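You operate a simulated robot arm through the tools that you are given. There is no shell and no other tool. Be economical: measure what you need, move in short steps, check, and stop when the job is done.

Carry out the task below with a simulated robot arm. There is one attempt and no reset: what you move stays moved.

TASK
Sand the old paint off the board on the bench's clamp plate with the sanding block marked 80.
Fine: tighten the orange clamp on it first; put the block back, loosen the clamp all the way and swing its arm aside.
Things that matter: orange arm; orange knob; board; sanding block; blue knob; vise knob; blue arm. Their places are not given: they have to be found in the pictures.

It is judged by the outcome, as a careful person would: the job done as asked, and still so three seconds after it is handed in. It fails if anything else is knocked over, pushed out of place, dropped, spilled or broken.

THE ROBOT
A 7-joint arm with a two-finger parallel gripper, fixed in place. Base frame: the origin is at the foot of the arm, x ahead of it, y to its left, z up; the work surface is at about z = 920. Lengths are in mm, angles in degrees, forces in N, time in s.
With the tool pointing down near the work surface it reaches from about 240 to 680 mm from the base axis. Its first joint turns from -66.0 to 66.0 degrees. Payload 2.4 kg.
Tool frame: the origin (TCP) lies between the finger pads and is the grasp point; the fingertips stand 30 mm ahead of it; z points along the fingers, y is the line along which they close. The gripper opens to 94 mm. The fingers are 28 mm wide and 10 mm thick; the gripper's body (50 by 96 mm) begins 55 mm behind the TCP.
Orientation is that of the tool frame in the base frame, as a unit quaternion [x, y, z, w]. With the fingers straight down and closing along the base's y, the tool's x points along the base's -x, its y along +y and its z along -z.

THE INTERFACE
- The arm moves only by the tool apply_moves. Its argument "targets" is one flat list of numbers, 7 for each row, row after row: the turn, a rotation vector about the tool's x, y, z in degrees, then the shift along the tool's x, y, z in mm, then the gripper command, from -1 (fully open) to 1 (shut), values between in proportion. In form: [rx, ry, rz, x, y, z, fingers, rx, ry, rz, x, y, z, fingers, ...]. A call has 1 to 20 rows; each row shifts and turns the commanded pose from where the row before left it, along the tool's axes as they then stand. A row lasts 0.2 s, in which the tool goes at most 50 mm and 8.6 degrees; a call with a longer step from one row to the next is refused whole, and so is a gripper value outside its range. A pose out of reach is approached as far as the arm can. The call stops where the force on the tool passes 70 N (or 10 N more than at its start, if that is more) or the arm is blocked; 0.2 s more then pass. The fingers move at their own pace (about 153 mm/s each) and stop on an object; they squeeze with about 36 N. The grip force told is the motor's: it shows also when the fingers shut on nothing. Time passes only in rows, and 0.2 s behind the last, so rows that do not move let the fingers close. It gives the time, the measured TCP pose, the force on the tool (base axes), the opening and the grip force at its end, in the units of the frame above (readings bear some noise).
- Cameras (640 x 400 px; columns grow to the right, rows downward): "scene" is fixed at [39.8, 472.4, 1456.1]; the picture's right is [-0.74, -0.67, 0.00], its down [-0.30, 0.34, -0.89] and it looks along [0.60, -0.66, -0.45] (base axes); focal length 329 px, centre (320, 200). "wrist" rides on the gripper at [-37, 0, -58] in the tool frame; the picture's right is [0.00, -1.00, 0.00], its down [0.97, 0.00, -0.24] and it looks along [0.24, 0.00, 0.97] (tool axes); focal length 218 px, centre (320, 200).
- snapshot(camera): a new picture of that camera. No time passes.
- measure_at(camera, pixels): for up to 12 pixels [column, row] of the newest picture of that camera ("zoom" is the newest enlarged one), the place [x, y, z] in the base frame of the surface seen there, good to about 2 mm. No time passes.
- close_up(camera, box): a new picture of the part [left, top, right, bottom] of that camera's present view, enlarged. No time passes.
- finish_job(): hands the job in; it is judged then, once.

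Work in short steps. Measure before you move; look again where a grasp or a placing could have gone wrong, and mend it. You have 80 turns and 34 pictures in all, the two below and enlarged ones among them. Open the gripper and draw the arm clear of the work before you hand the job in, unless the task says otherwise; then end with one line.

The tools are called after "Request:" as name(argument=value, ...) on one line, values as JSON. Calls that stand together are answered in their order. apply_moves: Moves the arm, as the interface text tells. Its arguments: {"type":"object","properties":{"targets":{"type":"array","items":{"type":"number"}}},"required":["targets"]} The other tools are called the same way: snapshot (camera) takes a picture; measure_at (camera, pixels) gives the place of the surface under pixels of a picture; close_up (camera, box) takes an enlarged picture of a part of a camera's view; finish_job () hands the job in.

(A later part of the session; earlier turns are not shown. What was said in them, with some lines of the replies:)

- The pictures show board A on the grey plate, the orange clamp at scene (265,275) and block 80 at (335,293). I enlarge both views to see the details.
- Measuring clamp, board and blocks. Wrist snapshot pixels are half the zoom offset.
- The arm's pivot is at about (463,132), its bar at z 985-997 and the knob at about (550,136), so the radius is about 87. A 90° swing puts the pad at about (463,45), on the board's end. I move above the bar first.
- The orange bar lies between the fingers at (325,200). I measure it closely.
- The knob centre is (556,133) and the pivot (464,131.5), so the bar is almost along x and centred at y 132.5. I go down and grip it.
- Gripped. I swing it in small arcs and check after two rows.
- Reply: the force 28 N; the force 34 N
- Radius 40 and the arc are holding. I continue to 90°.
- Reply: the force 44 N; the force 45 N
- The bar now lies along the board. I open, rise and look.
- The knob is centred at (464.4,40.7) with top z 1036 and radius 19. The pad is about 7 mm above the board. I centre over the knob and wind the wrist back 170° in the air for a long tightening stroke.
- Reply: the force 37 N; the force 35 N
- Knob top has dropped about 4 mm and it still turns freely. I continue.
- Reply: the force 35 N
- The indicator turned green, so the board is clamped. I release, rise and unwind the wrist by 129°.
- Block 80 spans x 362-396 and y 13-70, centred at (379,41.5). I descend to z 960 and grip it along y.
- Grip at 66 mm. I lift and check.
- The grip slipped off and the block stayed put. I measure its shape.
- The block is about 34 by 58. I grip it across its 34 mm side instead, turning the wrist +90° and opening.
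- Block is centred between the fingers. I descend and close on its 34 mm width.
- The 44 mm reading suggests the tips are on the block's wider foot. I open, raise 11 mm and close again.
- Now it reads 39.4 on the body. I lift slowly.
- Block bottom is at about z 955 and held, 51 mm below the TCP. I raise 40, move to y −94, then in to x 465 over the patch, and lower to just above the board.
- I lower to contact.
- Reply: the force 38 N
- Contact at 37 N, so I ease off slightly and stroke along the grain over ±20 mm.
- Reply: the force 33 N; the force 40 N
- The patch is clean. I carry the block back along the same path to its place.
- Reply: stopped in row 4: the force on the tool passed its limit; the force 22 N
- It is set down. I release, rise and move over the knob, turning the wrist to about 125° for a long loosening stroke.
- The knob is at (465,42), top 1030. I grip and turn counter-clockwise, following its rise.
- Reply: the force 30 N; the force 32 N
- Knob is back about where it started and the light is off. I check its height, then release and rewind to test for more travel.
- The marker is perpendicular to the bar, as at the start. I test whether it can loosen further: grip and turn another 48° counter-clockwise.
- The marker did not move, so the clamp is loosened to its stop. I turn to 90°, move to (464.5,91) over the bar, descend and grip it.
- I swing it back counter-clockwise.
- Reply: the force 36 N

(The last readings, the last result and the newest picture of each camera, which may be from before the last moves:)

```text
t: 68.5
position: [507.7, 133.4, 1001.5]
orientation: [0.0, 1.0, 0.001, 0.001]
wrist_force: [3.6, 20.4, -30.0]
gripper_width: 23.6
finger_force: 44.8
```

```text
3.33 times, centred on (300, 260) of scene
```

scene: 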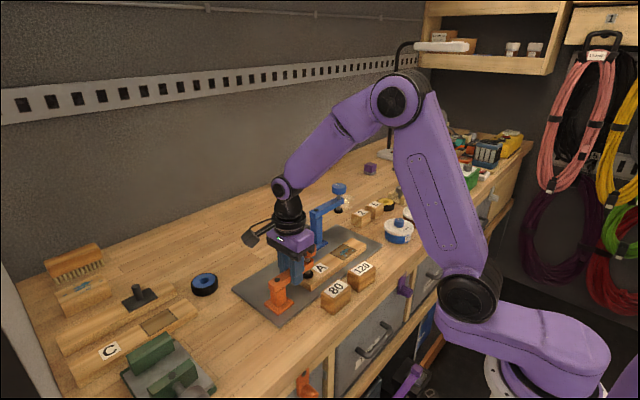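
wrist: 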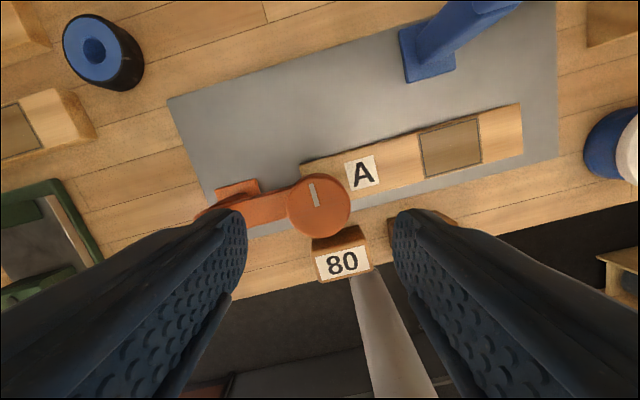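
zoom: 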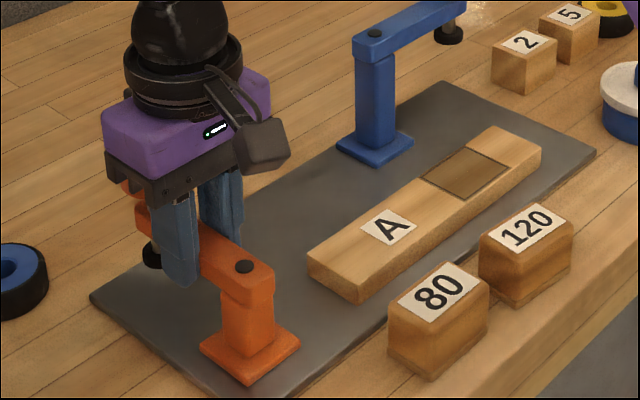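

The arm is back aside. I open, rise and draw the robot clear.

Request:
apply_moves(targets=[0, 0, 0, 0, 0, 0, -0.4, 0, 0, 0, 0, 0, 0, -0.4, 0, 0, 0, 0, 0, -40, -0.4, 0, 0, 0, 0, 0, -45, -0.4, 0, 0, 0, 0, 0, -45, -0.8, 0, 0, 0, 30, -25, -30, -1, 0, 0, 0, 30, -25, -30, -1, 0, 0, 0, 30, -25, -30, -1, 0, 0, 0, 30, -25, -30, -1, 0, 0, 0, 0, 0, 0, -1])

Request:
snapshot(camera="scene")

Request:
snapshot(camera="wrist")

```text
t: 70.7
position: [385.7, 27.4, 1249.9]
orientation: [0.001, 1.0, 0.0, 0.0]
wrist_force: [-0.5, -0.4, -0.3]
gripper_width: 93.8
finger_force: 0.1
```

```text
5 pictures are left
```

scene: 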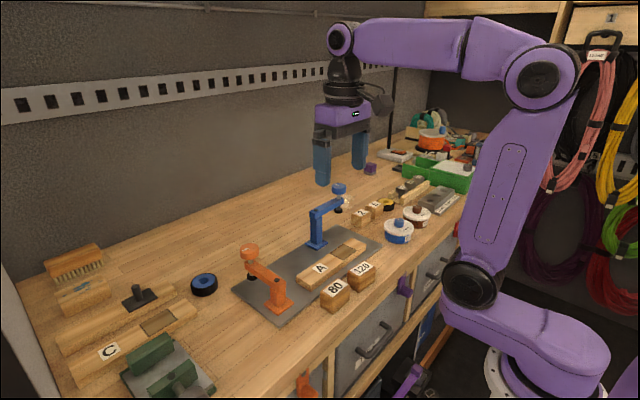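

```text
4 pictures are left
```

wrist: 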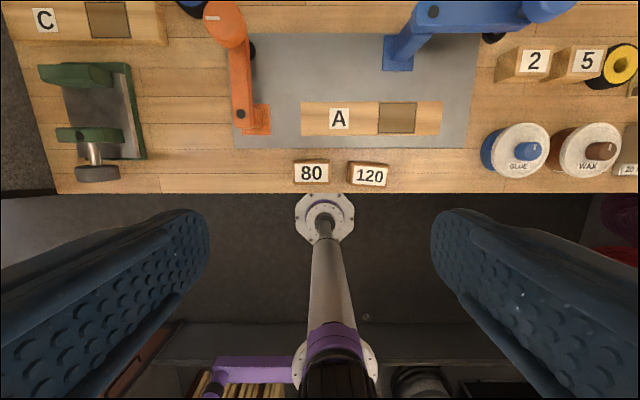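

Request:
close_up(camera="wrist", box=[290, 90, 450, 190])

```text
4.00 times, centred on (370, 140) of wrist
```

zoom: 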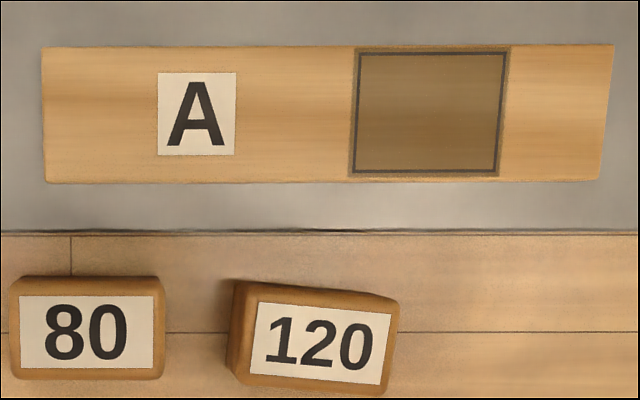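

The patch is clean, block 80 is back in its place, and the clamp is loose and swung aside. I hand the job in.

Request:
finish_job()

```text
The job is handed in.
```

I clamped the board with the orange clamp and sanded the old paint off it with block 80. The block is back in its place, and the clamp is loosened to its stop with its arm swung aside. My first grip on the block slipped as I lifted, but the block stayed in place and I regripped it.
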